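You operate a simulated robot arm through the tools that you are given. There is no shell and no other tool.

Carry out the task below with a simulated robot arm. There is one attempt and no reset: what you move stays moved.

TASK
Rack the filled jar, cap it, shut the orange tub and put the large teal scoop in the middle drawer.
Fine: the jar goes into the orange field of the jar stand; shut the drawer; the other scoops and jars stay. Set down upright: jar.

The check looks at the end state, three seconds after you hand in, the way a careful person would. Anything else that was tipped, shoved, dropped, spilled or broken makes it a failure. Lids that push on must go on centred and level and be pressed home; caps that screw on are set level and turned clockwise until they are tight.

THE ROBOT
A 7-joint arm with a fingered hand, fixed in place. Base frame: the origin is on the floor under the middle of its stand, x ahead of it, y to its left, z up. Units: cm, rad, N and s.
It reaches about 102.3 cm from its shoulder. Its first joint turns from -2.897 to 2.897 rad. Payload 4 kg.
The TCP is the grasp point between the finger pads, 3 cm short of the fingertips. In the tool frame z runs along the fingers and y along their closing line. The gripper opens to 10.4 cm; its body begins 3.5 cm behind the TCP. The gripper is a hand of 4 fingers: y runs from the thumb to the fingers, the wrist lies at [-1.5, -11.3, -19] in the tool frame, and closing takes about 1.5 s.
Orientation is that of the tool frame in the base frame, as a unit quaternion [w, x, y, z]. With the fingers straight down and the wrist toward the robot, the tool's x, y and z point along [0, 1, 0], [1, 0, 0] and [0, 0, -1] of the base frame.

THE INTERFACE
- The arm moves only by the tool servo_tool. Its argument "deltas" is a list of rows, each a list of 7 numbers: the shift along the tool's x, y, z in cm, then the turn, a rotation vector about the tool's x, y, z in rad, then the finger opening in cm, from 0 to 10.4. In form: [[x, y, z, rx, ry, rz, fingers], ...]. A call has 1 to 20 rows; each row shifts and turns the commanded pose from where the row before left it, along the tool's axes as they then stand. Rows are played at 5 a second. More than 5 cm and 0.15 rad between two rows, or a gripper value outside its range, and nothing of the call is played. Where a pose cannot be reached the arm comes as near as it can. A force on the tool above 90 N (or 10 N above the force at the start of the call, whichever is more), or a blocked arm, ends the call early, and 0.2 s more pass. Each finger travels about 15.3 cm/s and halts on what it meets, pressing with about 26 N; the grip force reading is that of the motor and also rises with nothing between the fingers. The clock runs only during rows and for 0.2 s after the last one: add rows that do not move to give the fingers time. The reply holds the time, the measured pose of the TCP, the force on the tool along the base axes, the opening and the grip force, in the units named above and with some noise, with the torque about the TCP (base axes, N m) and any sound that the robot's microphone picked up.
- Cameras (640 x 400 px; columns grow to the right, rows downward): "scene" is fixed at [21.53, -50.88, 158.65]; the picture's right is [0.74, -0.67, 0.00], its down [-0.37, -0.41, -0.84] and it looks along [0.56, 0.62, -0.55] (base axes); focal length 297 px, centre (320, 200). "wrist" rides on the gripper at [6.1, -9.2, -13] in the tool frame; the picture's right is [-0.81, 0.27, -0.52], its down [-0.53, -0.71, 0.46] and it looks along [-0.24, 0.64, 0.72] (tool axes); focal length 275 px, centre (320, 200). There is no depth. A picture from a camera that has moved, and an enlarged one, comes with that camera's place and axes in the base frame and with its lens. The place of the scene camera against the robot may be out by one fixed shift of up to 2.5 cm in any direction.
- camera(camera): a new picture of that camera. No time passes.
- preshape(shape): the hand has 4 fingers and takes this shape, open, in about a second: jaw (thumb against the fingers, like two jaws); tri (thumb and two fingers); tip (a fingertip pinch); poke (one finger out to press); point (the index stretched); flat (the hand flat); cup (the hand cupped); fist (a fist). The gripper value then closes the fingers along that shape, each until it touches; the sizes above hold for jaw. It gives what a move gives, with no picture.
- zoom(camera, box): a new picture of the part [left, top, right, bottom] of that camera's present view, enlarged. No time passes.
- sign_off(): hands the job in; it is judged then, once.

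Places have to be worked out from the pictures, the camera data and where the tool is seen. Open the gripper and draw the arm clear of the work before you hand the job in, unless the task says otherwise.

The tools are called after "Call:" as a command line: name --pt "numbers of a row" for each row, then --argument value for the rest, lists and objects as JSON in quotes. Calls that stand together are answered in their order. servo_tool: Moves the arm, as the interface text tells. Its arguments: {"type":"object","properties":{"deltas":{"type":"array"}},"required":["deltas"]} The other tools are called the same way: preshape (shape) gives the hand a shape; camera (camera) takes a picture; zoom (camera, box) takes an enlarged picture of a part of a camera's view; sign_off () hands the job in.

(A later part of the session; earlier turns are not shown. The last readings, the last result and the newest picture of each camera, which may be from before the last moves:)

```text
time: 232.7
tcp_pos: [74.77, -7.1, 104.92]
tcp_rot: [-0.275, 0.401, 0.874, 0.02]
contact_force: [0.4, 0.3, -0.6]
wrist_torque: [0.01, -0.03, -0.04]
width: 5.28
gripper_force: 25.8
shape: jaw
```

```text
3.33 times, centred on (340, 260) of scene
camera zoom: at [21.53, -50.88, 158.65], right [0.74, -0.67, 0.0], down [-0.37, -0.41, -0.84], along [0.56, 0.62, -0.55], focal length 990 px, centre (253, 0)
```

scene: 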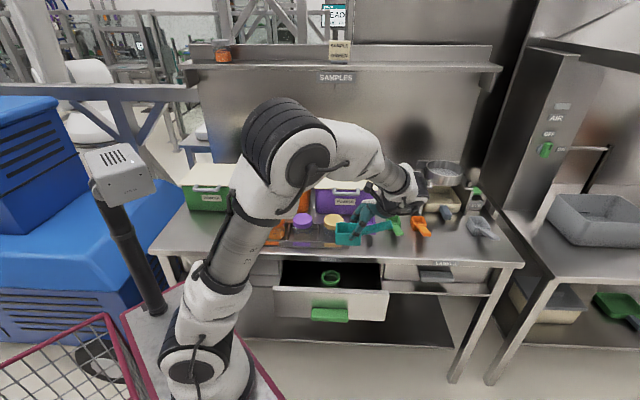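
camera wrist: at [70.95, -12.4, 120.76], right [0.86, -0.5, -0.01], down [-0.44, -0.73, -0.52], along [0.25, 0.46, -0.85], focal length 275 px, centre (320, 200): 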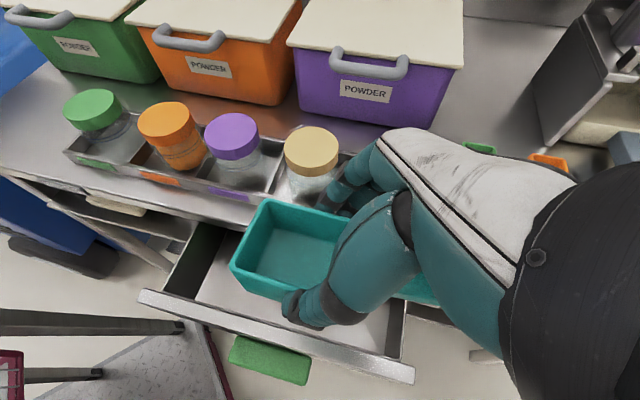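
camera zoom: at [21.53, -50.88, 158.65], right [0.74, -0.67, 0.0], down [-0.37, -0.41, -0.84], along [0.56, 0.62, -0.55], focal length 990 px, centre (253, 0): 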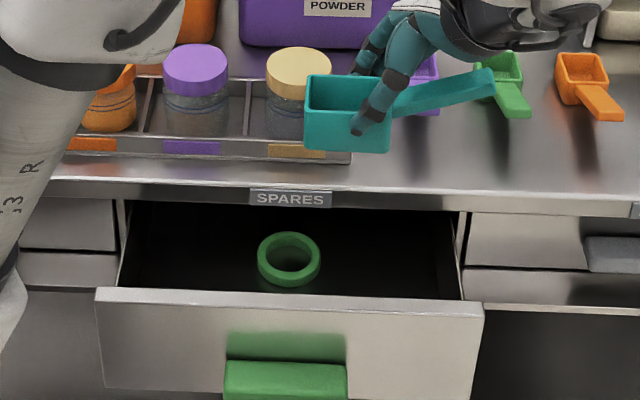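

The free room is better on the left of the tape: bowl at u 38–45 with the handle passing in front of the roll. I move there and lower to just above the drawer.

Call:
servo_tool --pt "1.4 0.5 1.8 0 0 0 3.0" --pt "1.6 0.6 2.0 0 0 0 3.0" --pt "1.6 0.6 2.0 0 0 0 3.0" --pt "1.6 0.6 2.2 0 0 0 3.0" --pt "1.37 0.47 2.4 0 0 0 3.0" --pt "0 0 2.54 0 0 0 3.0" --pt "0 0 2.54 0 0 0 3.0" --pt "0 0 0 0 0 0 3.0"

Call:
camera --camera "wrist"

Call:
zoom --camera "scene" --box '[250, 200, 410, 320]'

```text
time: 234.5
tcp_pos: [65.42, 4.21, 95.0]
tcp_rot: [-0.274, 0.401, 0.874, 0.021]
contact_force: [-0.1, 0.4, -1.1]
wrist_torque: [0.0, -0.03, 0.02]
width: 5.27
gripper_force: 26.1
shape: jaw
```

```text
taken
camera wrist: at [61.63, -1.1, 110.83], right [0.86, -0.5, -0.01], down [-0.44, -0.73, -0.52], along [0.25, 0.46, -0.85], focal length 275 px, centre (320, 200)
```

wrist: 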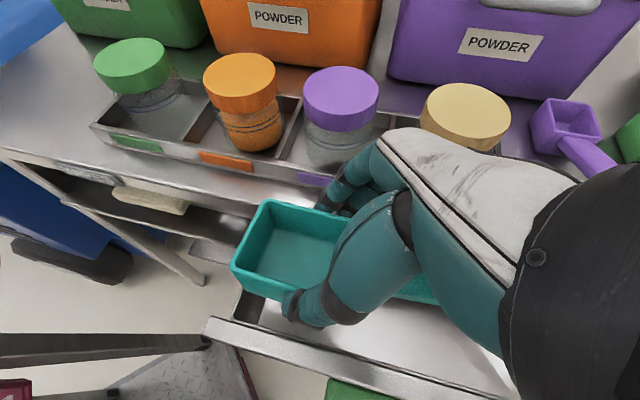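

```text
3.33 times, centred on (330, 260) of scene
camera zoom: at [21.53, -50.88, 158.65], right [0.74, -0.67, 0.0], down [-0.37, -0.41, -0.84], along [0.56, 0.62, -0.55], focal length 990 px, centre (287, 0)
```

zoom: 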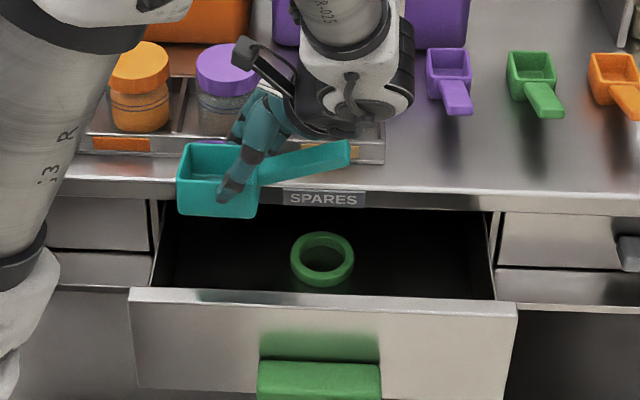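

I zoom to verify the clearances to the drawer's left wall and front panel from here.

Call:
zoom --camera "wrist" --box '[180, 180, 440, 400]'

```text
1.82 times, centred on (310, 290) of wrist
camera zoom: at [61.63, -1.1, 110.83], right [0.86, -0.5, -0.01], down [-0.44, -0.73, -0.52], along [0.25, 0.46, -0.85], focal length 500 px, centre (338, 36)
```

zoom: 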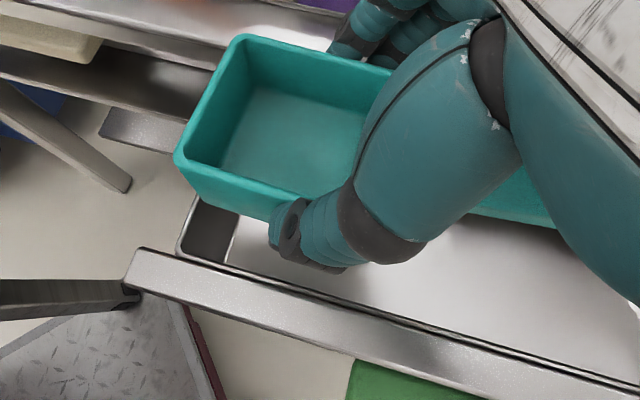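

Margins: left wall u 35.4 (bowl end at 37.8), panel inner face n 44.05. I lower straight down to about z 86.5 so the fingertips are about to enter.

Call:
servo_tool --pt "-1.05 0.39 1.81 0 0 0 3.0" --pt "-1.05 0.39 1.81 0 0 0 3.0" --pt "-1.05 0.39 1.81 0 0 0 3.0" --pt "-1.0 0.37 1.73 0 0 0 3.0" --pt "0 0 0 0 0 0 3.0"

Call:
camera --camera "wrist"

Call:
zoom --camera "scene" --box '[270, 210, 390, 300]'

```text
time: 235.7
tcp_pos: [65.3, 4.15, 86.77]
tcp_rot: [-0.274, 0.4, 0.874, 0.022]
contact_force: [-4.8, -6.8, 11.8]
wrist_torque: [0.32, -0.68, -0.24]
width: 5.22
gripper_force: 26.5
shape: jaw
```

```text
taken
camera wrist: at [61.54, -1.26, 102.53], right [0.86, -0.5, -0.01], down [-0.44, -0.73, -0.52], along [0.25, 0.46, -0.85], focal length 275 px, centre (320, 200)
```

wrist: 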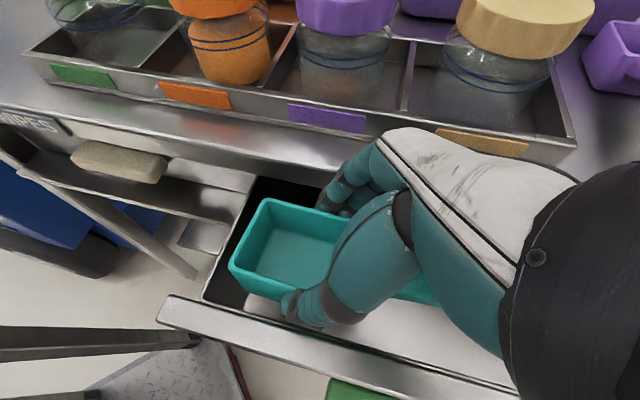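

```text
4.44 times, centred on (330, 255) of scene
camera zoom: at [21.53, -50.88, 158.65], right [0.74, -0.67, 0.0], down [-0.37, -0.41, -0.84], along [0.56, 0.62, -0.55], focal length 1320 px, centre (276, -44)
```

zoom: 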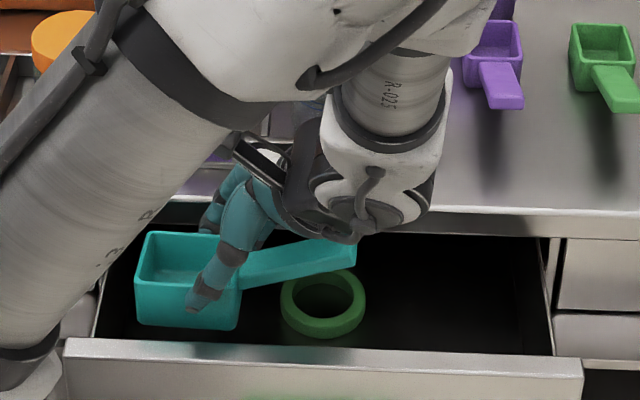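

The knuckles touch the bench edge (contact about 6 cm beyond the TCP). I rise 3 cm and lean the hand 20° toward the robot so the fingers clear the edge while the thumb still goes inside the panel.

Call:
servo_tool --pt "0.75 -0.28 -1.27 0 0 0 3.0" --pt "0.75 -0.28 -1.27 0 0 0 3.0" --pt "0 0 0 -0.101 -0.0123 -0.0563 3.0" --pt "0 0 0 -0.101 -0.0123 -0.0563 3.0" --pt "0 0 0 -0.101 -0.0123 -0.0563 3.0" --pt "0 0 0 0 0 0 3.0"

Call:
camera --camera "wrist"

Call:
zoom --camera "scene" --box '[270, 210, 390, 300]'

```text
time: 237.1
tcp_pos: [65.29, 4.08, 89.76]
tcp_rot: [-0.192, 0.362, 0.896, 0.169]
contact_force: [-0.1, 0.1, -0.2]
wrist_torque: [0.02, -0.02, 0.0]
width: 5.21
gripper_force: 25.8
shape: jaw
```

```text
taken
camera wrist: at [57.57, -4.37, 102.39], right [0.85, -0.51, 0.12], down [-0.26, -0.6, -0.76], along [0.46, 0.62, -0.64], focal length 275 px, centre (320, 200)
```

wrist: 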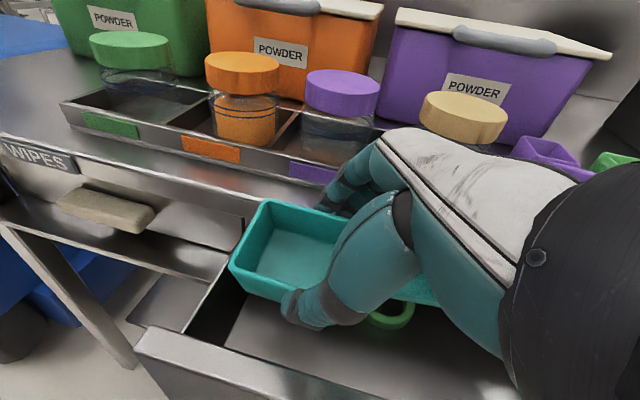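

```text
4.44 times, centred on (330, 255) of scene
camera zoom: at [21.53, -50.88, 158.65], right [0.74, -0.67, 0.0], down [-0.37, -0.41, -0.84], along [0.56, 0.62, -0.55], focal length 1320 px, centre (276, -44)
```

zoom: 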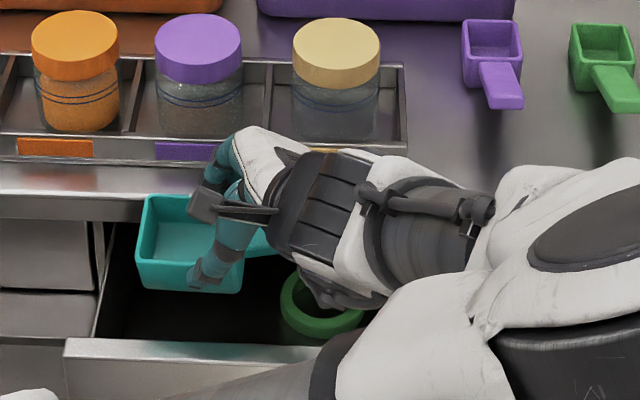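

The arm re-posed but nothing touches. With this lean the fingers clear the bench edge; I shift 0.65 cm toward the robot and lower in stages, watching the force.

Call:
servo_tool --pt "0.04 -0.64 -0.1 0 0 0 3.0" --pt "-0.65 -0.23 1.22 0 0 0 3.0" --pt "-0.65 -0.23 1.22 0 0 0 3.0" --pt "-0.47 -0.16 0.87 0 0 0 3.0" --pt "0 0 0 0 0 0 3.0"

Call:
camera --camera "wrist"

Call:
zoom --camera "scene" --box '[270, 210, 390, 300]'

```text
time: 238.3
tcp_pos: [64.69, 3.59, 85.88]
tcp_rot: [-0.192, 0.362, 0.896, 0.168]
contact_force: [0.3, -0.1, 0.0]
wrist_torque: [-0.03, 0.02, 0.02]
width: 5.26
gripper_force: 26.0
shape: jaw
```

```text
taken
camera wrist: at [57.04, -4.88, 98.57], right [0.85, -0.52, 0.12], down [-0.26, -0.6, -0.76], along [0.46, 0.62, -0.64], focal length 275 px, centre (320, 200)
```

wrist: 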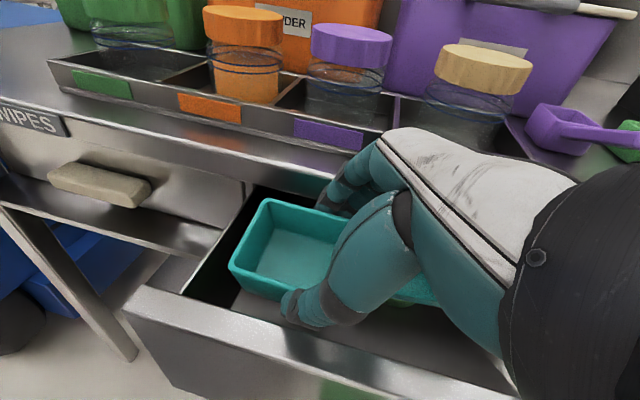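

```text
4.44 times, centred on (330, 255) of scene
camera zoom: at [21.53, -50.88, 158.65], right [0.74, -0.67, 0.0], down [-0.37, -0.41, -0.84], along [0.56, 0.62, -0.55], focal length 1320 px, centre (276, -44)
```

zoom: 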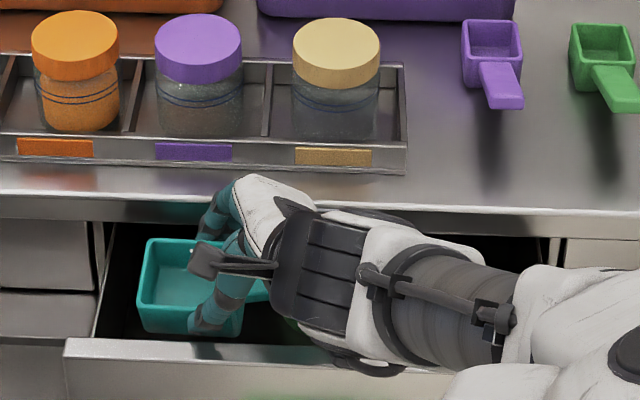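

No contact; the scoop is going into the drawer. I continue down.

Call:
servo_tool --pt "-0.47 -0.16 0.87 0 0 0 3.0" --pt "-0.47 -0.16 0.87 0 0 0 3.0" --pt "-0.23 -0.08 0.43 0 0 0 3.0" --pt "0 0 0 0 0 0 3.0"

Call:
zoom --camera "scene" --box '[270, 210, 390, 300]'

```text
time: 239.3
tcp_pos: [64.82, 3.7, 83.24]
tcp_rot: [-0.192, 0.363, 0.896, 0.168]
contact_force: [0.0, -0.6, -0.2]
wrist_torque: [-0.05, -0.02, -0.01]
width: 5.25
gripper_force: 26.3
shape: jaw
```

```text
4.44 times, centred on (330, 255) of scene
camera zoom: at [21.53, -50.88, 158.65], right [0.74, -0.67, 0.0], down [-0.37, -0.41, -0.84], along [0.56, 0.62, -0.55], focal length 1320 px, centre (276, -44)
```

zoom: 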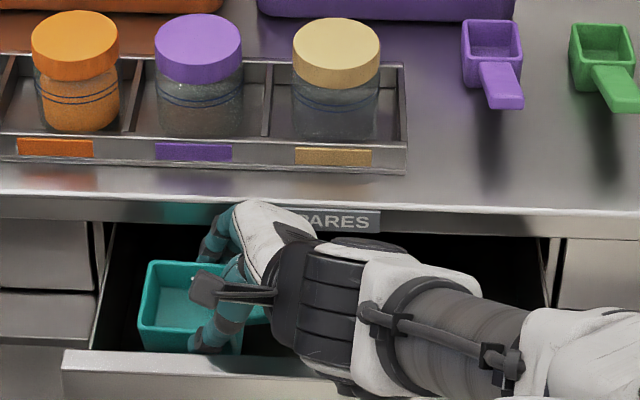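

Still free. I lower further in smaller steps until the scoop meets the drawer floor.

Call:
servo_tool --pt "-0.37 -0.13 0.69 0 0 0 3.0" --pt "-0.37 -0.13 0.69 0 0 0 3.0" --pt "0 0 0 0 0 0 3.0"

Call:
servo_tool --pt "-0.28 -0.1 0.52 0 0 0 3.0" --pt "0 0 0 0 0 0 3.0"

Call:
zoom --camera "scene" --box '[270, 210, 390, 300]'

```text
time: 240.1
tcp_pos: [64.78, 3.5, 81.81]
tcp_rot: [-0.192, 0.363, 0.896, 0.167]
contact_force: [-0.4, 0.2, 0.0]
wrist_torque: [0.0, 0.03, 0.02]
width: 5.22
gripper_force: 26.3
shape: jaw
```

```text
time: 240.7
tcp_pos: [64.83, 3.63, 81.1]
tcp_rot: [-0.192, 0.362, 0.896, 0.168]
contact_force: [-1.2, 0.6, -0.1]
wrist_torque: [0.02, -0.01, 0.0]
width: 5.24
gripper_force: 25.8
shape: jaw
```

```text
4.44 times, centred on (330, 255) of scene
camera zoom: at [21.53, -50.88, 158.65], right [0.74, -0.67, 0.0], down [-0.37, -0.41, -0.84], along [0.56, 0.62, -0.55], focal length 1320 px, centre (276, -44)
```

zoom: 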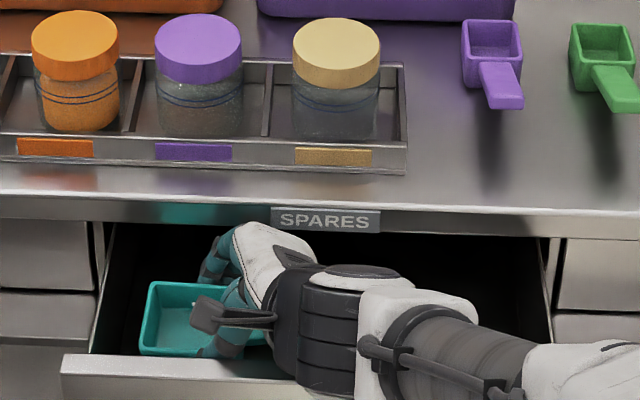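

I continue in 0.3–0.4 cm steps.

Call:
servo_tool --pt "-0.19 -0.07 0.35 0 0 0 3.0" --pt "-0.19 -0.07 0.35 0 0 0 3.0" --pt "0 0 0 0 0 0 3.0"

Call:
servo_tool --pt "-0.19 -0.07 0.35 0 0 0 3.0" --pt "0 0 0 0 0 0 3.0"

```text
time: 241.5
tcp_pos: [64.92, 3.74, 80.32]
tcp_rot: [-0.192, 0.363, 0.896, 0.168]
contact_force: [1.4, 0.3, -0.1]
wrist_torque: [0.0, 0.05, 0.02]
width: 5.21
gripper_force: 26.5
shape: jaw
```

```text
time: 242.1
tcp_pos: [64.82, 3.59, 79.93]
tcp_rot: [-0.192, 0.363, 0.896, 0.168]
contact_force: [-0.5, -0.2, -0.8]
wrist_torque: [0.02, -0.01, -0.04]
width: 5.23
gripper_force: 25.8
shape: jaw
```

Floor not reached yet; a bit further.

Call:
servo_tool --pt "-0.19 -0.07 0.35 0 0 0 3.0" --pt "-0.19 -0.07 0.35 0 0 0 3.0" --pt "0 0 0 0 0 0 3.0"

Call:
camera --camera "wrist"

Call:
zoom --camera "scene" --box '[270, 210, 390, 300]'

```text
time: 242.9
tcp_pos: [64.94, 3.63, 79.07]
tcp_rot: [-0.192, 0.363, 0.896, 0.169]
contact_force: [1.1, 0.1, -1.6]
wrist_torque: [-0.03, 0.03, 0.01]
width: 5.24
gripper_force: 25.6
shape: jaw
```

```text
taken
camera wrist: at [57.19, -4.81, 91.75], right [0.85, -0.51, 0.12], down [-0.26, -0.6, -0.76], along [0.46, 0.62, -0.64], focal length 275 px, centre (320, 200)
```

wrist: 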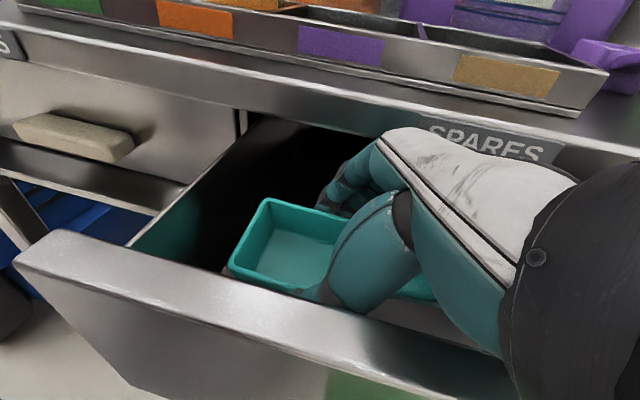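

```text
4.44 times, centred on (330, 255) of scene
camera zoom: at [21.53, -50.88, 158.65], right [0.74, -0.67, 0.0], down [-0.37, -0.41, -0.84], along [0.56, 0.62, -0.55], focal length 1320 px, centre (276, -44)
```

zoom: 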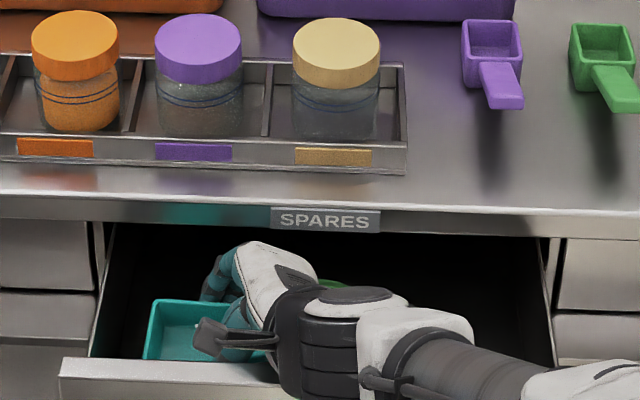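

The scoop is well inside the drawer now, floor still below. I keep lowering with force checks.

Call:
servo_tool --pt "-0.23 -0.08 0.43 0 0 0 3.0" --pt "-0.23 -0.08 0.43 0 0 0 3.0" --pt "0 0 0 0 0 0 3.0"

Call:
servo_tool --pt "-0.19 -0.07 0.35 0 0 0 3.0" --pt "0 0 0 0 0 0 3.0"

```text
time: 243.7
tcp_pos: [64.77, 3.73, 78.1]
tcp_rot: [-0.192, 0.362, 0.896, 0.169]
contact_force: [0.1, -0.3, -0.3]
wrist_torque: [-0.03, -0.04, -0.01]
width: 5.22
gripper_force: 26.2
shape: jaw
```

```text
time: 244.3
tcp_pos: [64.82, 3.59, 77.66]
tcp_rot: [-0.192, 0.362, 0.897, 0.168]
contact_force: [0.0, -0.4, -1.3]
wrist_torque: [-0.01, 0.03, -0.05]
width: 5.23
gripper_force: 26.1
shape: jaw
```

Call:
servo_tool --pt "-0.19 -0.07 0.35 0 0 0 3.0" --pt "-0.14 -0.05 0.26 0 0 0 3.0" --pt "0 0 0 0 0 0 3.0"

Call:
zoom --camera "scene" --box '[270, 210, 390, 300]'

Call:
camera --camera "wrist"

```text
time: 245.0
tcp_pos: [65.09, 3.76, 77.69]
tcp_rot: [-0.187, 0.36, 0.898, 0.17]
contact_force: [-1.6, 1.2, 24.2]
wrist_torque: [-2.5, -0.2, -0.16]
width: 5.23
gripper_force: 25.7
shape: jaw
stopped in row 3: the force on the tool passed its limit at 95 N (the readings are from after the stop); the commanded pose is now the measured one
```

```text
4.44 times, centred on (330, 255) of scene
camera zoom: at [21.53, -50.88, 158.65], right [0.74, -0.67, 0.0], down [-0.37, -0.41, -0.84], along [0.56, 0.62, -0.55], focal length 1320 px, centre (276, -44)
```

zoom: 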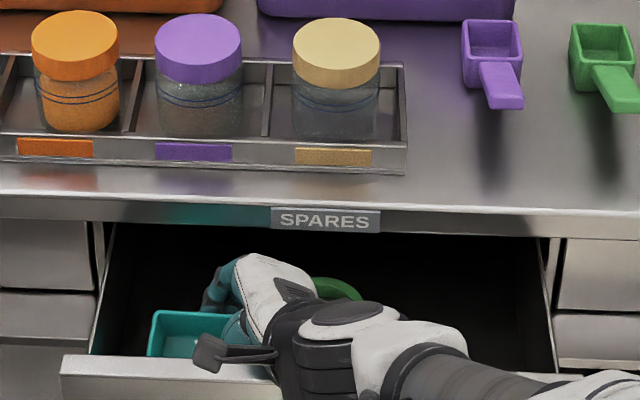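

```text
taken
camera wrist: at [57.21, -4.7, 90.16], right [0.85, -0.51, 0.13], down [-0.25, -0.6, -0.76], along [0.47, 0.62, -0.63], focal length 275 px, centre (320, 200)
```

wrist: 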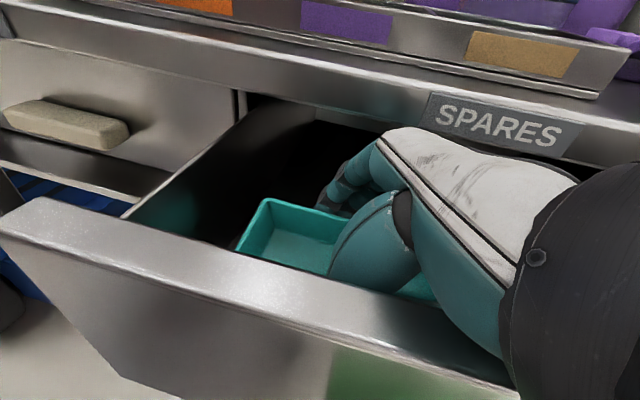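

The wrist's underside met the drawer's front panel (10 cm back from the TCP). I ease up 0.4 cm; the scoop is then about a centimetre above the floor, and I release it gently there.

Call:
servo_tool --pt "0.19 0.07 -0.35 0 0 0 3.0" --pt "0 0 0 0 0 0 3.0"

Call:
zoom --camera "scene" --box '[270, 230, 370, 310]'

```text
time: 245.6
tcp_pos: [65.15, 3.72, 77.66]
tcp_rot: [-0.189, 0.36, 0.898, 0.171]
contact_force: [-1.1, 0.4, -0.8]
wrist_torque: [-0.01, 0.02, 0.02]
width: 5.22
gripper_force: 26.2
shape: jaw
```

```text
5.00 times, centred on (320, 270) of scene
camera zoom: at [21.53, -50.88, 158.65], right [0.74, -0.67, 0.0], down [-0.37, -0.41, -0.84], along [0.56, 0.62, -0.55], focal length 1485 px, centre (320, -150)
```

zoom: 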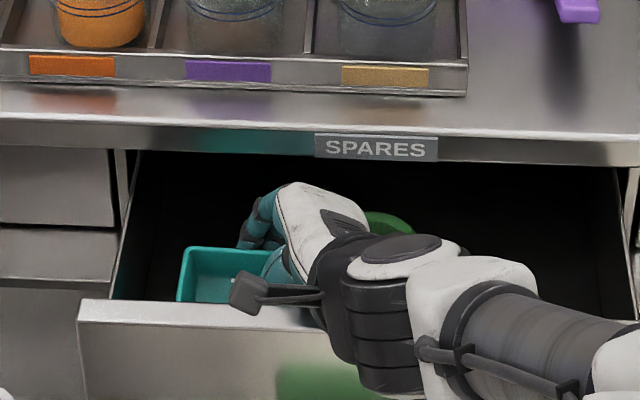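

Force is zero again. I open the fingers slowly to lay the scoop down.

Call:
servo_tool --pt "0 0 0 0 0 0 4.6" --pt "0 0 0 0 0 0 5.2" --pt "0 0 0 0 0 0 5.6" --pt "0 0 0 0 0 0 6.0" --pt "0 0 0 0 0 0 6.4" --pt "0 0 0 0 0 0 6.8" --pt "0 0 0 0 0 0 7.1" --pt "0 0 0 0 0 0 7.1"

Call:
camera --camera "wrist"

Call:
zoom --camera "scene" --box '[270, 230, 370, 310]'

```text
time: 247.4
tcp_pos: [65.15, 3.7, 77.77]
tcp_rot: [-0.188, 0.36, 0.898, 0.171]
contact_force: [-0.2, 0.1, 0.3]
wrist_torque: [0.0, 0.02, 0.04]
width: 7.05
gripper_force: 0.0
shape: jaw
```

```text
taken
camera wrist: at [57.32, -4.76, 90.49], right [0.85, -0.51, 0.12], down [-0.25, -0.6, -0.76], along [0.47, 0.62, -0.63], focal length 275 px, centre (320, 200)
```

wrist: 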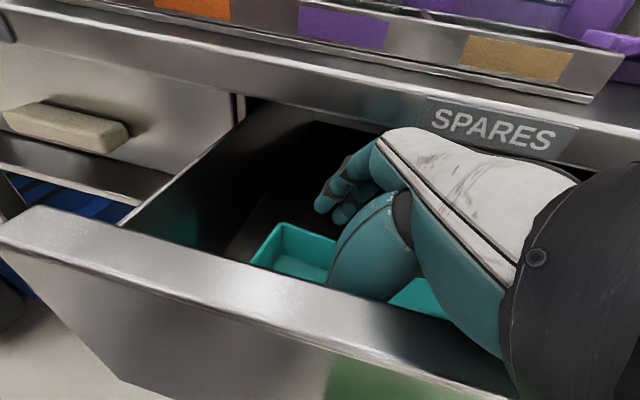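

```text
5.00 times, centred on (320, 270) of scene
camera zoom: at [21.53, -50.88, 158.65], right [0.74, -0.67, 0.0], down [-0.37, -0.41, -0.84], along [0.56, 0.62, -0.55], focal length 1485 px, centre (320, -150)
```

zoom: 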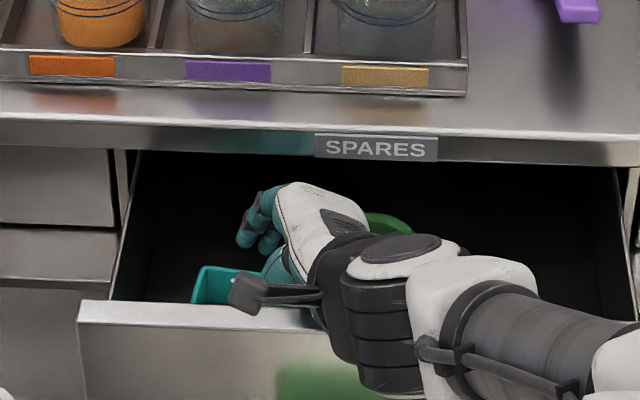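

The scoop lies on the drawer floor. I raise the hand straight up out of the drawer, slowly at first.

Call:
servo_tool --pt "0.47 0.16 -0.87 0 0 0 7.1" --pt "0.47 0.16 -0.87 0 0 0 7.1" --pt "0.7 0.25 -1.3 0 0 0 7.1" --pt "0 0 0 0 0 0 7.1"

Call:
zoom --camera "scene" --box '[270, 230, 370, 310]'

```text
time: 248.4
tcp_pos: [64.98, 3.79, 81.4]
tcp_rot: [-0.189, 0.36, 0.897, 0.171]
contact_force: [-2.7, -2.6, -0.8]
wrist_torque: [-0.02, 0.02, -0.04]
width: 6.94
gripper_force: 0.2
shape: jaw
```

```text
5.00 times, centred on (320, 270) of scene
camera zoom: at [21.53, -50.88, 158.65], right [0.74, -0.67, 0.0], down [-0.37, -0.41, -0.84], along [0.56, 0.62, -0.55], focal length 1485 px, centre (320, -150)
```

zoom: 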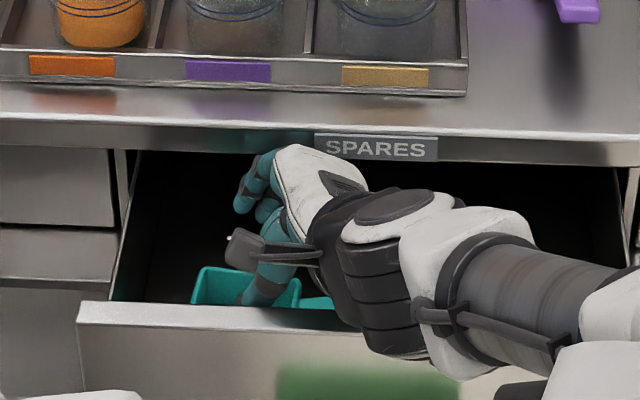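

The fingers brush the bench edge lightly, so I narrow the opening and shift 0.8 cm toward the robot while rising.

Call:
servo_tool --pt "0.05 -0.6 -0.1 0 0 0 6.0" --pt "0.03 -0.3 -0.05 0 0 0 5.0" --pt "0.7 0.1 -1.3 0 0 0 5.0" --pt "0.93 0.33 -1.74 0 0 0 5.0" --pt "0.93 0.33 -1.74 0 0 0 5.0" --pt "0.93 0.33 -1.74 0 0 0 5.0" --pt "0.93 0.33 -1.74 0 0 0 5.0" --pt "0.93 0.33 -1.74 0 0 0 5.0" --pt "0 0 0 0 0 0 5.0"

Call:
camera --camera "scene"

Call:
camera --camera "wrist"

```text
time: 250.4
tcp_pos: [64.26, 3.11, 92.6]
tcp_rot: [-0.189, 0.36, 0.897, 0.171]
contact_force: [0.1, -0.2, 0.0]
wrist_torque: [-0.03, -0.01, 0.01]
width: 5.0
gripper_force: 0.1
shape: jaw
```

```text
taken
```

scene: 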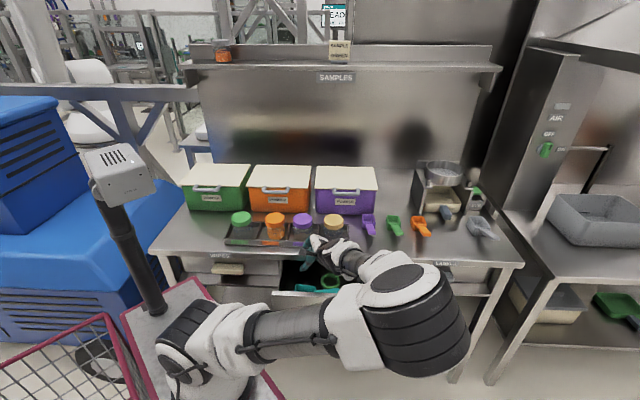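

```text
taken
camera wrist: at [56.4, -5.38, 105.22], right [0.85, -0.51, 0.12], down [-0.25, -0.6, -0.76], along [0.47, 0.62, -0.63], focal length 275 px, centre (320, 200)
```

wrist: 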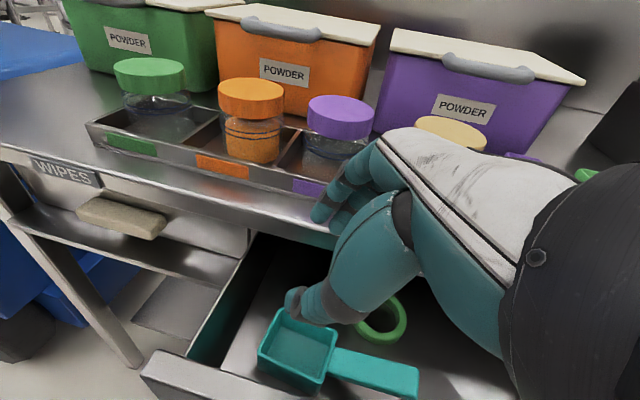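

The scoop lies flat in the drawer in front of the tape. Next I shut the drawer: I raise and pull back, set the hand to the "point" attitude used before, and will push the handle's front face.

Call:
servo_tool --pt "0.93 0.33 -1.74 0 0 0 5.0" --pt "0.93 0.33 -1.74 0 0 0 5.0" --pt "0.93 0.33 -1.74 0 0 0 5.0" --pt "0 0 0 -0.0435 -0.0728 -0.0848 5.0" --pt "0 0 0 -0.0435 -0.0728 -0.0848 5.0" --pt "0 0 0 -0.0435 -0.0728 -0.0848 5.0" --pt "0 0 0 -0.0435 -0.0728 -0.0848 5.0" --pt "0 0 0 -0.0435 -0.0728 -0.0848 5.0" --pt "0 0 0 0 0 0 5.0"

Call:
camera --camera "scene"

Call:
zoom --camera "scene" --box '[260, 240, 400, 340]'

```text
time: 252.4
tcp_pos: [64.12, 2.98, 98.94]
tcp_rot: [0.055, 0.208, 0.948, 0.235]
contact_force: [0.5, 0.6, -0.3]
wrist_torque: [-0.01, -0.02, 0.02]
width: 5.04
gripper_force: 0.0
shape: jaw
```

```text
taken
```

scene: 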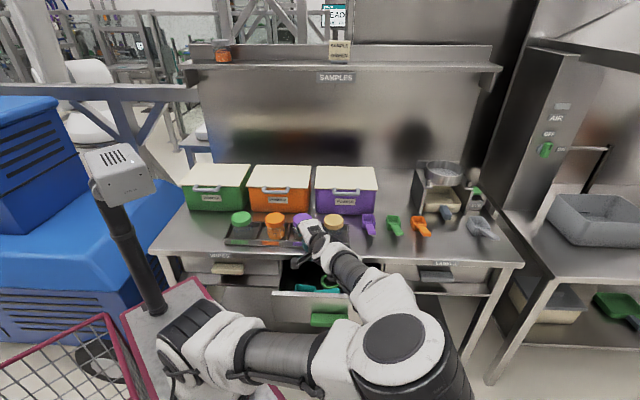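

```text
4.00 times, centred on (330, 290) of scene
camera zoom: at [21.53, -50.88, 158.65], right [0.74, -0.67, 0.0], down [-0.37, -0.41, -0.84], along [0.56, 0.62, -0.55], focal length 1188 px, centre (280, -160)
```

zoom: 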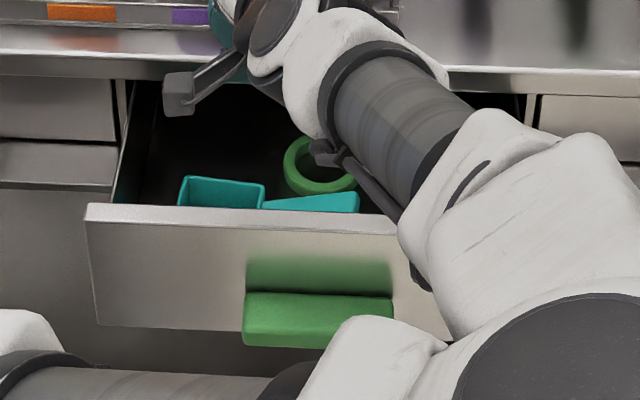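

The scoop and tape are visible in the drawer. I switch to "point" and move in front of the handle, still high.

Call:
preshape --shape "point"

Call:
servo_tool --pt "-0.77 -2.6 -1.36 0 0 0 10.4" --pt "-0.77 -2.6 -1.36 0 0 0 10.4" --pt "-0.77 -2.6 -1.36 0 0 0 10.4" --pt "-0.77 -2.6 -1.36 0 0 0 10.4" --pt "-0.77 -2.6 -1.36 0 0 0 10.4" --pt "-0.77 -2.6 -1.36 0 0 0 10.4" --pt "0 0 0 0 0 0 10.4"

Call:
camera --camera "scene"

Call:
camera --camera "wrist"

```text
time: 253.3
tcp_pos: [64.07, 3.12, 98.78]
tcp_rot: [0.056, 0.208, 0.948, 0.234]
contact_force: [0.5, -0.6, -0.3]
wrist_torque: [0.01, 0.0, -0.02]
width: 9.59
gripper_force: 0.1
shape: point
```

```text
time: 254.9
tcp_pos: [61.01, -14.93, 98.64]
tcp_rot: [0.056, 0.208, 0.948, 0.235]
contact_force: [0.5, 0.0, 0.5]
wrist_torque: [0.01, -0.03, -0.02]
width: 9.63
gripper_force: 0.0
shape: point
```

```text
taken
```

scene: 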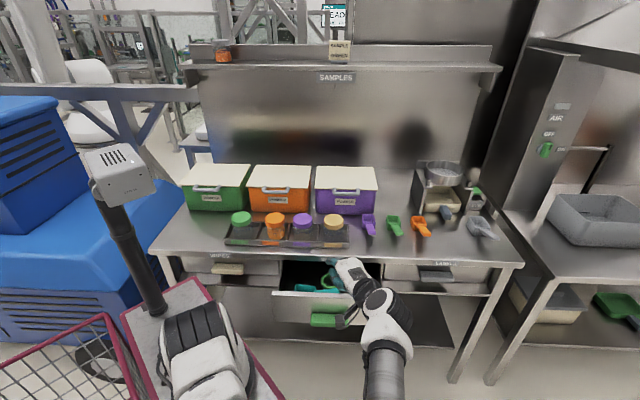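

```text
taken
camera wrist: at [49.44, -25.29, 105.9], right [0.73, -0.34, 0.59], down [0.31, -0.61, -0.73], along [0.6, 0.72, -0.34], focal length 275 px, centre (320, 200)
```

wrist: 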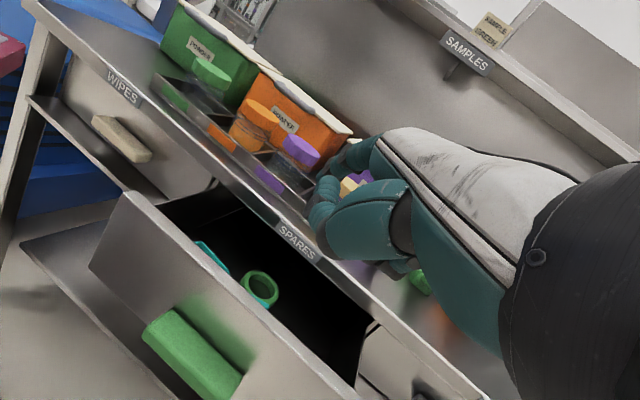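

Handle front is at n ≈ 37, and my fingertip would come down at n ≈ 38.5, so I retreat 3 cm and then descend in front of it.

Call:
servo_tool --pt "0.51 -1.25 -0.65 0 0 0 10.4" --pt "0.51 -1.25 -0.65 0 0 0 10.4" --pt "0 -1.39 2.66 0 0 0 10.4" --pt "0 -1.39 2.66 0 0 0 10.4" --pt "0 -1.39 2.66 0 0 0 10.4" --pt "0 0 0 0 0 0 10.4"

Call:
camera --camera "scene"

Call:
zoom --camera "scene" --box '[270, 240, 410, 340]'

```text
time: 256.3
tcp_pos: [58.99, -17.24, 89.85]
tcp_rot: [0.055, 0.208, 0.948, 0.234]
contact_force: [0.9, -0.3, -0.9]
wrist_torque: [-0.04, -0.03, 0.0]
width: 9.61
gripper_force: 0.0
shape: point
```

```text
taken
```

scene: 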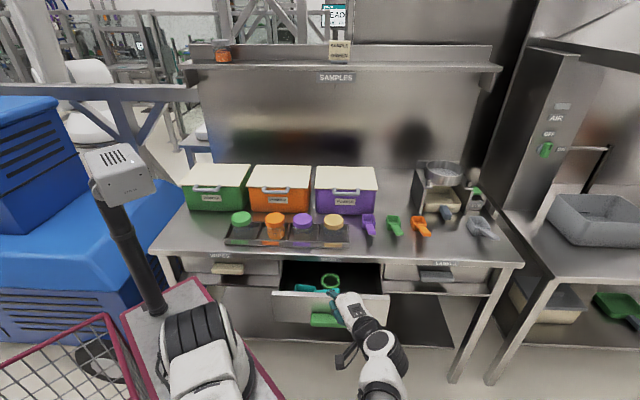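

```text
4.00 times, centred on (340, 290) of scene
camera zoom: at [21.53, -50.88, 158.65], right [0.74, -0.67, 0.0], down [-0.37, -0.41, -0.84], along [0.56, 0.62, -0.55], focal length 1188 px, centre (240, -160)
```

zoom: 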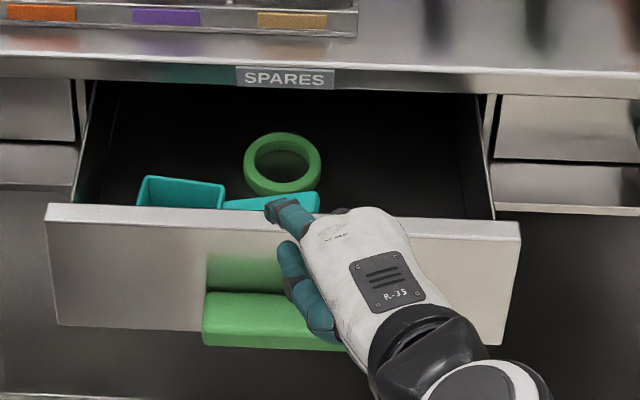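

Clear. I continue down to the handle's height.

Call:
servo_tool --pt "0 -1.39 2.66 0 0 0 10.4" --pt "0 -1.39 2.66 0 0 0 10.4" --pt "0 -1.39 2.66 0 0 0 10.4" --pt "0 -1.39 2.66 0 0 0 10.4" --pt "0 -1.39 2.66 0 0 0 10.4" --pt "0 0 0 0 0 0 10.4"

Call:
zoom --camera "scene" --box '[270, 240, 410, 340]'

Call:
camera --camera "wrist"

```text
time: 257.7
tcp_pos: [58.93, -17.35, 74.92]
tcp_rot: [0.055, 0.208, 0.948, 0.234]
contact_force: [0.6, -0.7, 0.1]
wrist_torque: [-0.03, -0.02, 0.02]
width: 9.59
gripper_force: 0.1
shape: point
```

```text
4.00 times, centred on (340, 290) of scene
camera zoom: at [21.53, -50.88, 158.65], right [0.74, -0.67, 0.0], down [-0.37, -0.41, -0.84], along [0.56, 0.62, -0.55], focal length 1188 px, centre (240, -160)
```

zoom: 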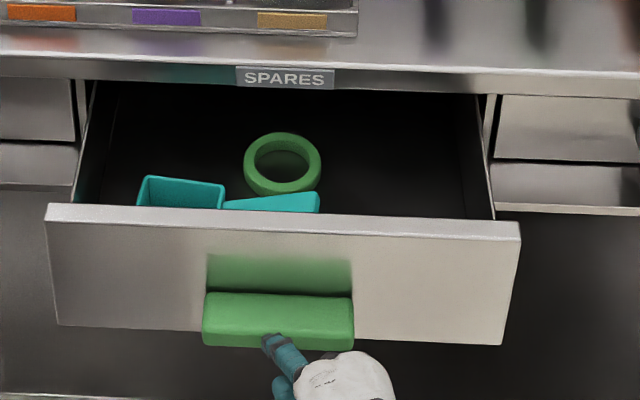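

```text
taken
camera wrist: at [47.33, -27.68, 82.19], right [0.73, -0.34, 0.59], down [0.31, -0.61, -0.73], along [0.6, 0.72, -0.34], focal length 275 px, centre (320, 200)
```

wrist: 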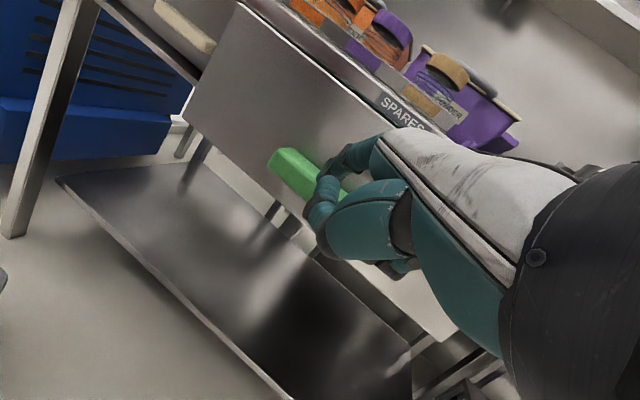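

The fingertip is just in front of the handle, still about level with its top. I lower 1.7 cm more and then push.

Call:
servo_tool --pt "0 -0.4 0.75 0 0 0 10.4" --pt "0 -0.4 0.75 0 0 0 10.4" --pt "0 0 0 0 0 0 10.4"

Call:
servo_tool --pt "-0.171 0.416 0.218 0 0 0 10.4" --pt "-0.171 0.416 0.218 0 0 0 10.4" --pt "-0.171 0.416 0.218 0 0 0 10.4" --pt "-0.171 0.416 0.218 0 0 0 10.4" --pt "0 0 0 0 0 0 10.4"

Call:
zoom --camera "scene" --box '[270, 240, 410, 340]'

```text
time: 258.5
tcp_pos: [58.94, -17.17, 73.15]
tcp_rot: [0.056, 0.208, 0.948, 0.233]
contact_force: [0.3, 0.7, -0.3]
wrist_torque: [-0.01, -0.01, -0.01]
width: 9.63
gripper_force: 0.1
shape: point
```

```text
time: 259.7
tcp_pos: [60.44, -15.63, 72.93]
tcp_rot: [0.055, 0.208, 0.948, 0.234]
contact_force: [-0.2, -1.3, -0.9]
wrist_torque: [-0.03, -0.03, -0.01]
width: 9.58
gripper_force: 0.0
shape: point
```

```text
4.00 times, centred on (340, 290) of scene
camera zoom: at [21.53, -50.88, 158.65], right [0.74, -0.67, 0.0], down [-0.37, -0.41, -0.84], along [0.56, 0.62, -0.55], focal length 1188 px, centre (240, -160)
```

zoom: 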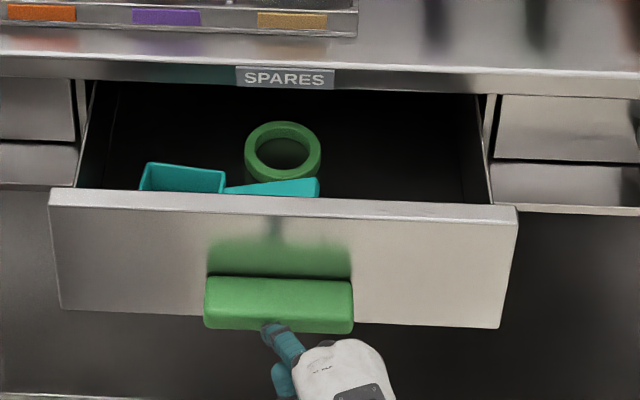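

The drawer is moving in. I keep pushing steadily.

Call:
servo_tool --pt "-0.274 0.666 0.349 0 0 0 10.4" --pt "-0.274 0.666 0.349 0 0 0 10.4" --pt "-0.274 0.666 0.349 0 0 0 10.4" --pt "-0.274 0.666 0.349 0 0 0 10.4" --pt "-0.274 0.666 0.349 0 0 0 10.4" --pt "-0.274 0.666 0.349 0 0 0 10.4" --pt "-0.274 0.666 0.349 0 0 0 10.4" --pt "0 0 0 0 0 0 10.4"

Call:
zoom --camera "scene" --box '[270, 240, 410, 340]'

```text
time: 261.5
tcp_pos: [64.38, -11.51, 73.12]
tcp_rot: [0.055, 0.208, 0.948, 0.233]
contact_force: [0.7, 0.5, 0.1]
wrist_torque: [-0.01, -0.04, 0.03]
width: 9.62
gripper_force: 0.1
shape: point
```

```text
4.00 times, centred on (340, 290) of scene
camera zoom: at [21.53, -50.88, 158.65], right [0.74, -0.67, 0.0], down [-0.37, -0.41, -0.84], along [0.56, 0.62, -0.55], focal length 1188 px, centre (240, -160)
```

zoom: 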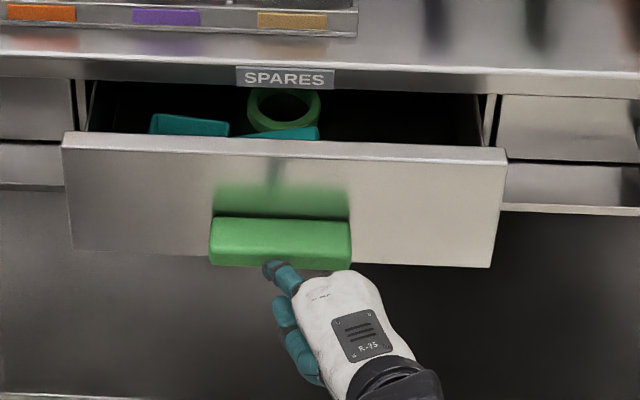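

Moving well; the tip sits near the handle's lower edge, so I raise it 0.5 cm while continuing.

Call:
servo_tool --pt "0 0.23 -0.44 0 0 0 10.4" --pt "-0.274 0.666 0.349 0 0 0 10.4" --pt "-0.274 0.666 0.349 0 0 0 10.4" --pt "-0.274 0.666 0.349 0 0 0 10.4" --pt "-0.274 0.666 0.349 0 0 0 10.4" --pt "-0.274 0.666 0.349 0 0 0 10.4" --pt "-0.274 0.666 0.349 0 0 0 10.4" --pt "0 0 0 0 0 0 10.4"

Call:
zoom --camera "scene" --box '[280, 230, 400, 320]'

```text
time: 263.3
tcp_pos: [67.9, -8.21, 73.65]
tcp_rot: [0.055, 0.208, 0.948, 0.233]
contact_force: [0.3, 0.2, -0.4]
wrist_torque: [0.0, -0.02, 0.03]
width: 9.62
gripper_force: 0.0
shape: point
```

```text
4.44 times, centred on (340, 275) of scene
camera zoom: at [21.53, -50.88, 158.65], right [0.74, -0.67, 0.0], down [-0.37, -0.41, -0.84], along [0.56, 0.62, -0.55], focal length 1320 px, centre (231, -133)
```

zoom: 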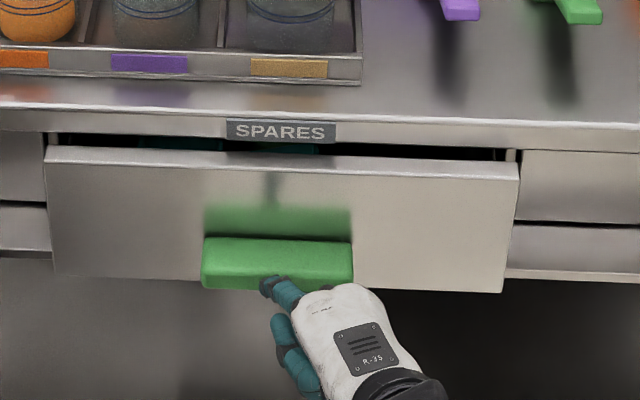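

Nearly flush with the bench edge. I push on toward closed.

Call:
servo_tool --pt "-0.274 0.666 0.349 0 0 0 10.4" --pt "-0.274 0.666 0.349 0 0 0 10.4" --pt "-0.274 0.666 0.349 0 0 0 10.4" --pt "-0.274 0.666 0.349 0 0 0 10.4" --pt "-0.274 0.666 0.349 0 0 0 10.4" --pt "-0.274 0.666 0.349 0 0 0 10.4" --pt "0 0 0 0 0 0 10.4"

Call:
zoom --camera "scene" --box '[280, 230, 400, 320]'

```text
time: 264.9
tcp_pos: [71.29, -4.7, 73.63]
tcp_rot: [0.055, 0.208, 0.948, 0.234]
contact_force: [0.7, 0.8, -0.3]
wrist_torque: [0.01, 0.02, 0.0]
width: 9.59
gripper_force: 0.1
shape: point
```

```text
4.44 times, centred on (340, 275) of scene
camera zoom: at [21.53, -50.88, 158.65], right [0.74, -0.67, 0.0], down [-0.37, -0.41, -0.84], along [0.56, 0.62, -0.55], focal length 1320 px, centre (231, -133)
```

zoom: 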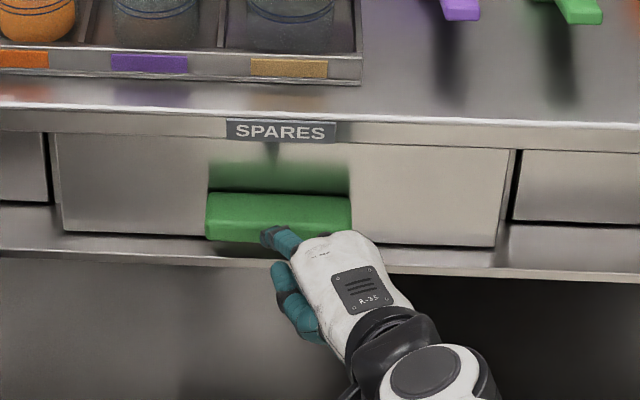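

About 3 cm remain. I push the rest in smaller steps, watching the force for the stop.

Call:
servo_tool --pt "-0.205 0.5 0.262 0 0 0 10.4" --pt "-0.205 0.5 0.262 0 0 0 10.4" --pt "-0.205 0.5 0.262 0 0 0 10.4" --pt "-0.205 0.5 0.262 0 0 0 10.4" --pt "0 0 0 0 0 0 10.4"

Call:
zoom --camera "scene" --box '[280, 230, 400, 320]'

```text
time: 266.1
tcp_pos: [72.89, -3.17, 73.69]
tcp_rot: [0.055, 0.208, 0.948, 0.234]
contact_force: [-0.7, 0.0, -0.5]
wrist_torque: [0.02, 0.01, -0.01]
width: 9.61
gripper_force: 0.2
shape: point
```

```text
4.44 times, centred on (340, 275) of scene
camera zoom: at [21.53, -50.88, 158.65], right [0.74, -0.67, 0.0], down [-0.37, -0.41, -0.84], along [0.56, 0.62, -0.55], focal length 1320 px, centre (231, -133)
```

zoom: 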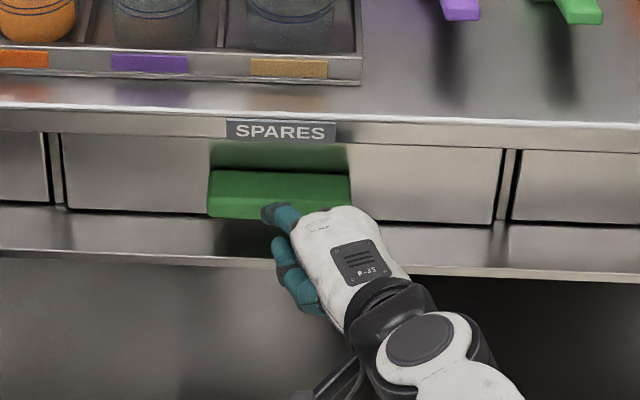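

Only about half a centimetre to go. I push gently to the stop.

Call:
servo_tool --pt "-0.103 0.25 0.131 0 0 0 10.4" --pt "-0.103 0.25 0.131 0 0 0 10.4" --pt "0 0 0 0 0 0 10.4"

Call:
servo_tool --pt "-0.103 0.25 0.131 0 0 0 10.4" --pt "-0.07 0.166 0.087 0 0 0 10.4" --pt "0 0 0 0 0 0 10.4"

Call:
zoom --camera "scene" --box '[280, 230, 400, 320]'

```text
time: 266.9
tcp_pos: [73.28, -2.62, 73.74]
tcp_rot: [0.056, 0.208, 0.948, 0.234]
contact_force: [0.5, -0.8, 0.7]
wrist_torque: [-0.01, -0.02, -0.02]
width: 9.58
gripper_force: 0.0
shape: point
```

```text
time: 267.7
tcp_pos: [73.59, -2.35, 73.74]
tcp_rot: [0.055, 0.207, 0.948, 0.233]
contact_force: [-2.1, -2.3, 1.2]
wrist_torque: [0.07, -0.02, 0.04]
width: 9.59
gripper_force: 0.1
shape: point
```

```text
4.44 times, centred on (340, 275) of scene
camera zoom: at [21.53, -50.88, 158.65], right [0.74, -0.67, 0.0], down [-0.37, -0.41, -0.84], along [0.56, 0.62, -0.55], focal length 1320 px, centre (231, -133)
```

zoom: 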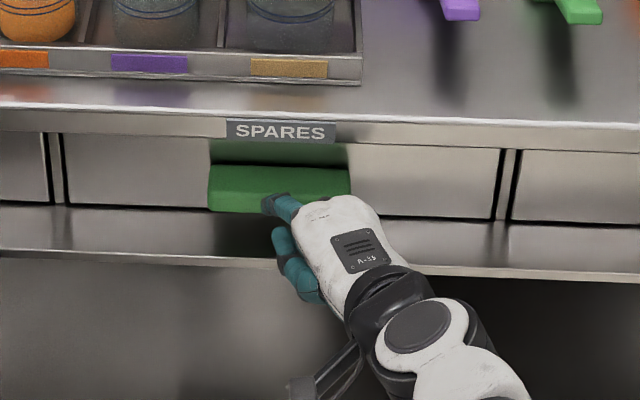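

The drawer front is now flush with its neighbours and resistance begins. I press a bit more to confirm it is fully home.

Call:
servo_tool --pt "-0.103 0.25 0.131 0 0 0 10.4" --pt "-0.103 0.25 0.131 0 0 0 10.4" --pt "0 0 0 0 0 0 10.4"

Call:
zoom --camera "scene" --box '[280, 230, 400, 320]'

```text
time: 268.5
tcp_pos: [74.0, -1.88, 73.79]
tcp_rot: [0.055, 0.206, 0.948, 0.234]
contact_force: [-6.7, -7.5, 3.0]
wrist_torque: [0.23, -0.08, 0.39]
width: 9.58
gripper_force: 0.0
shape: point
```

```text
4.44 times, centred on (340, 275) of scene
camera zoom: at [21.53, -50.88, 158.65], right [0.74, -0.67, 0.0], down [-0.37, -0.41, -0.84], along [0.56, 0.62, -0.55], focal length 1320 px, centre (231, -133)
```

zoom: 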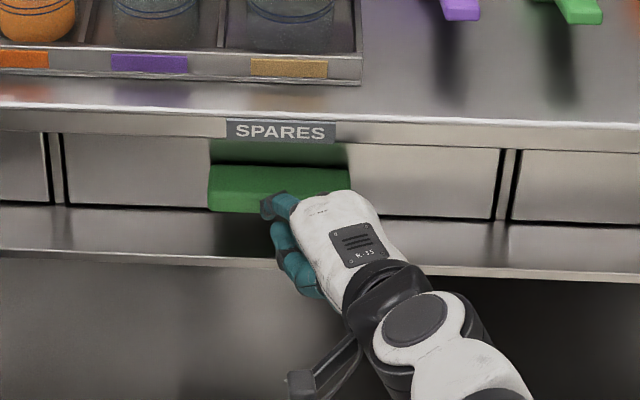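

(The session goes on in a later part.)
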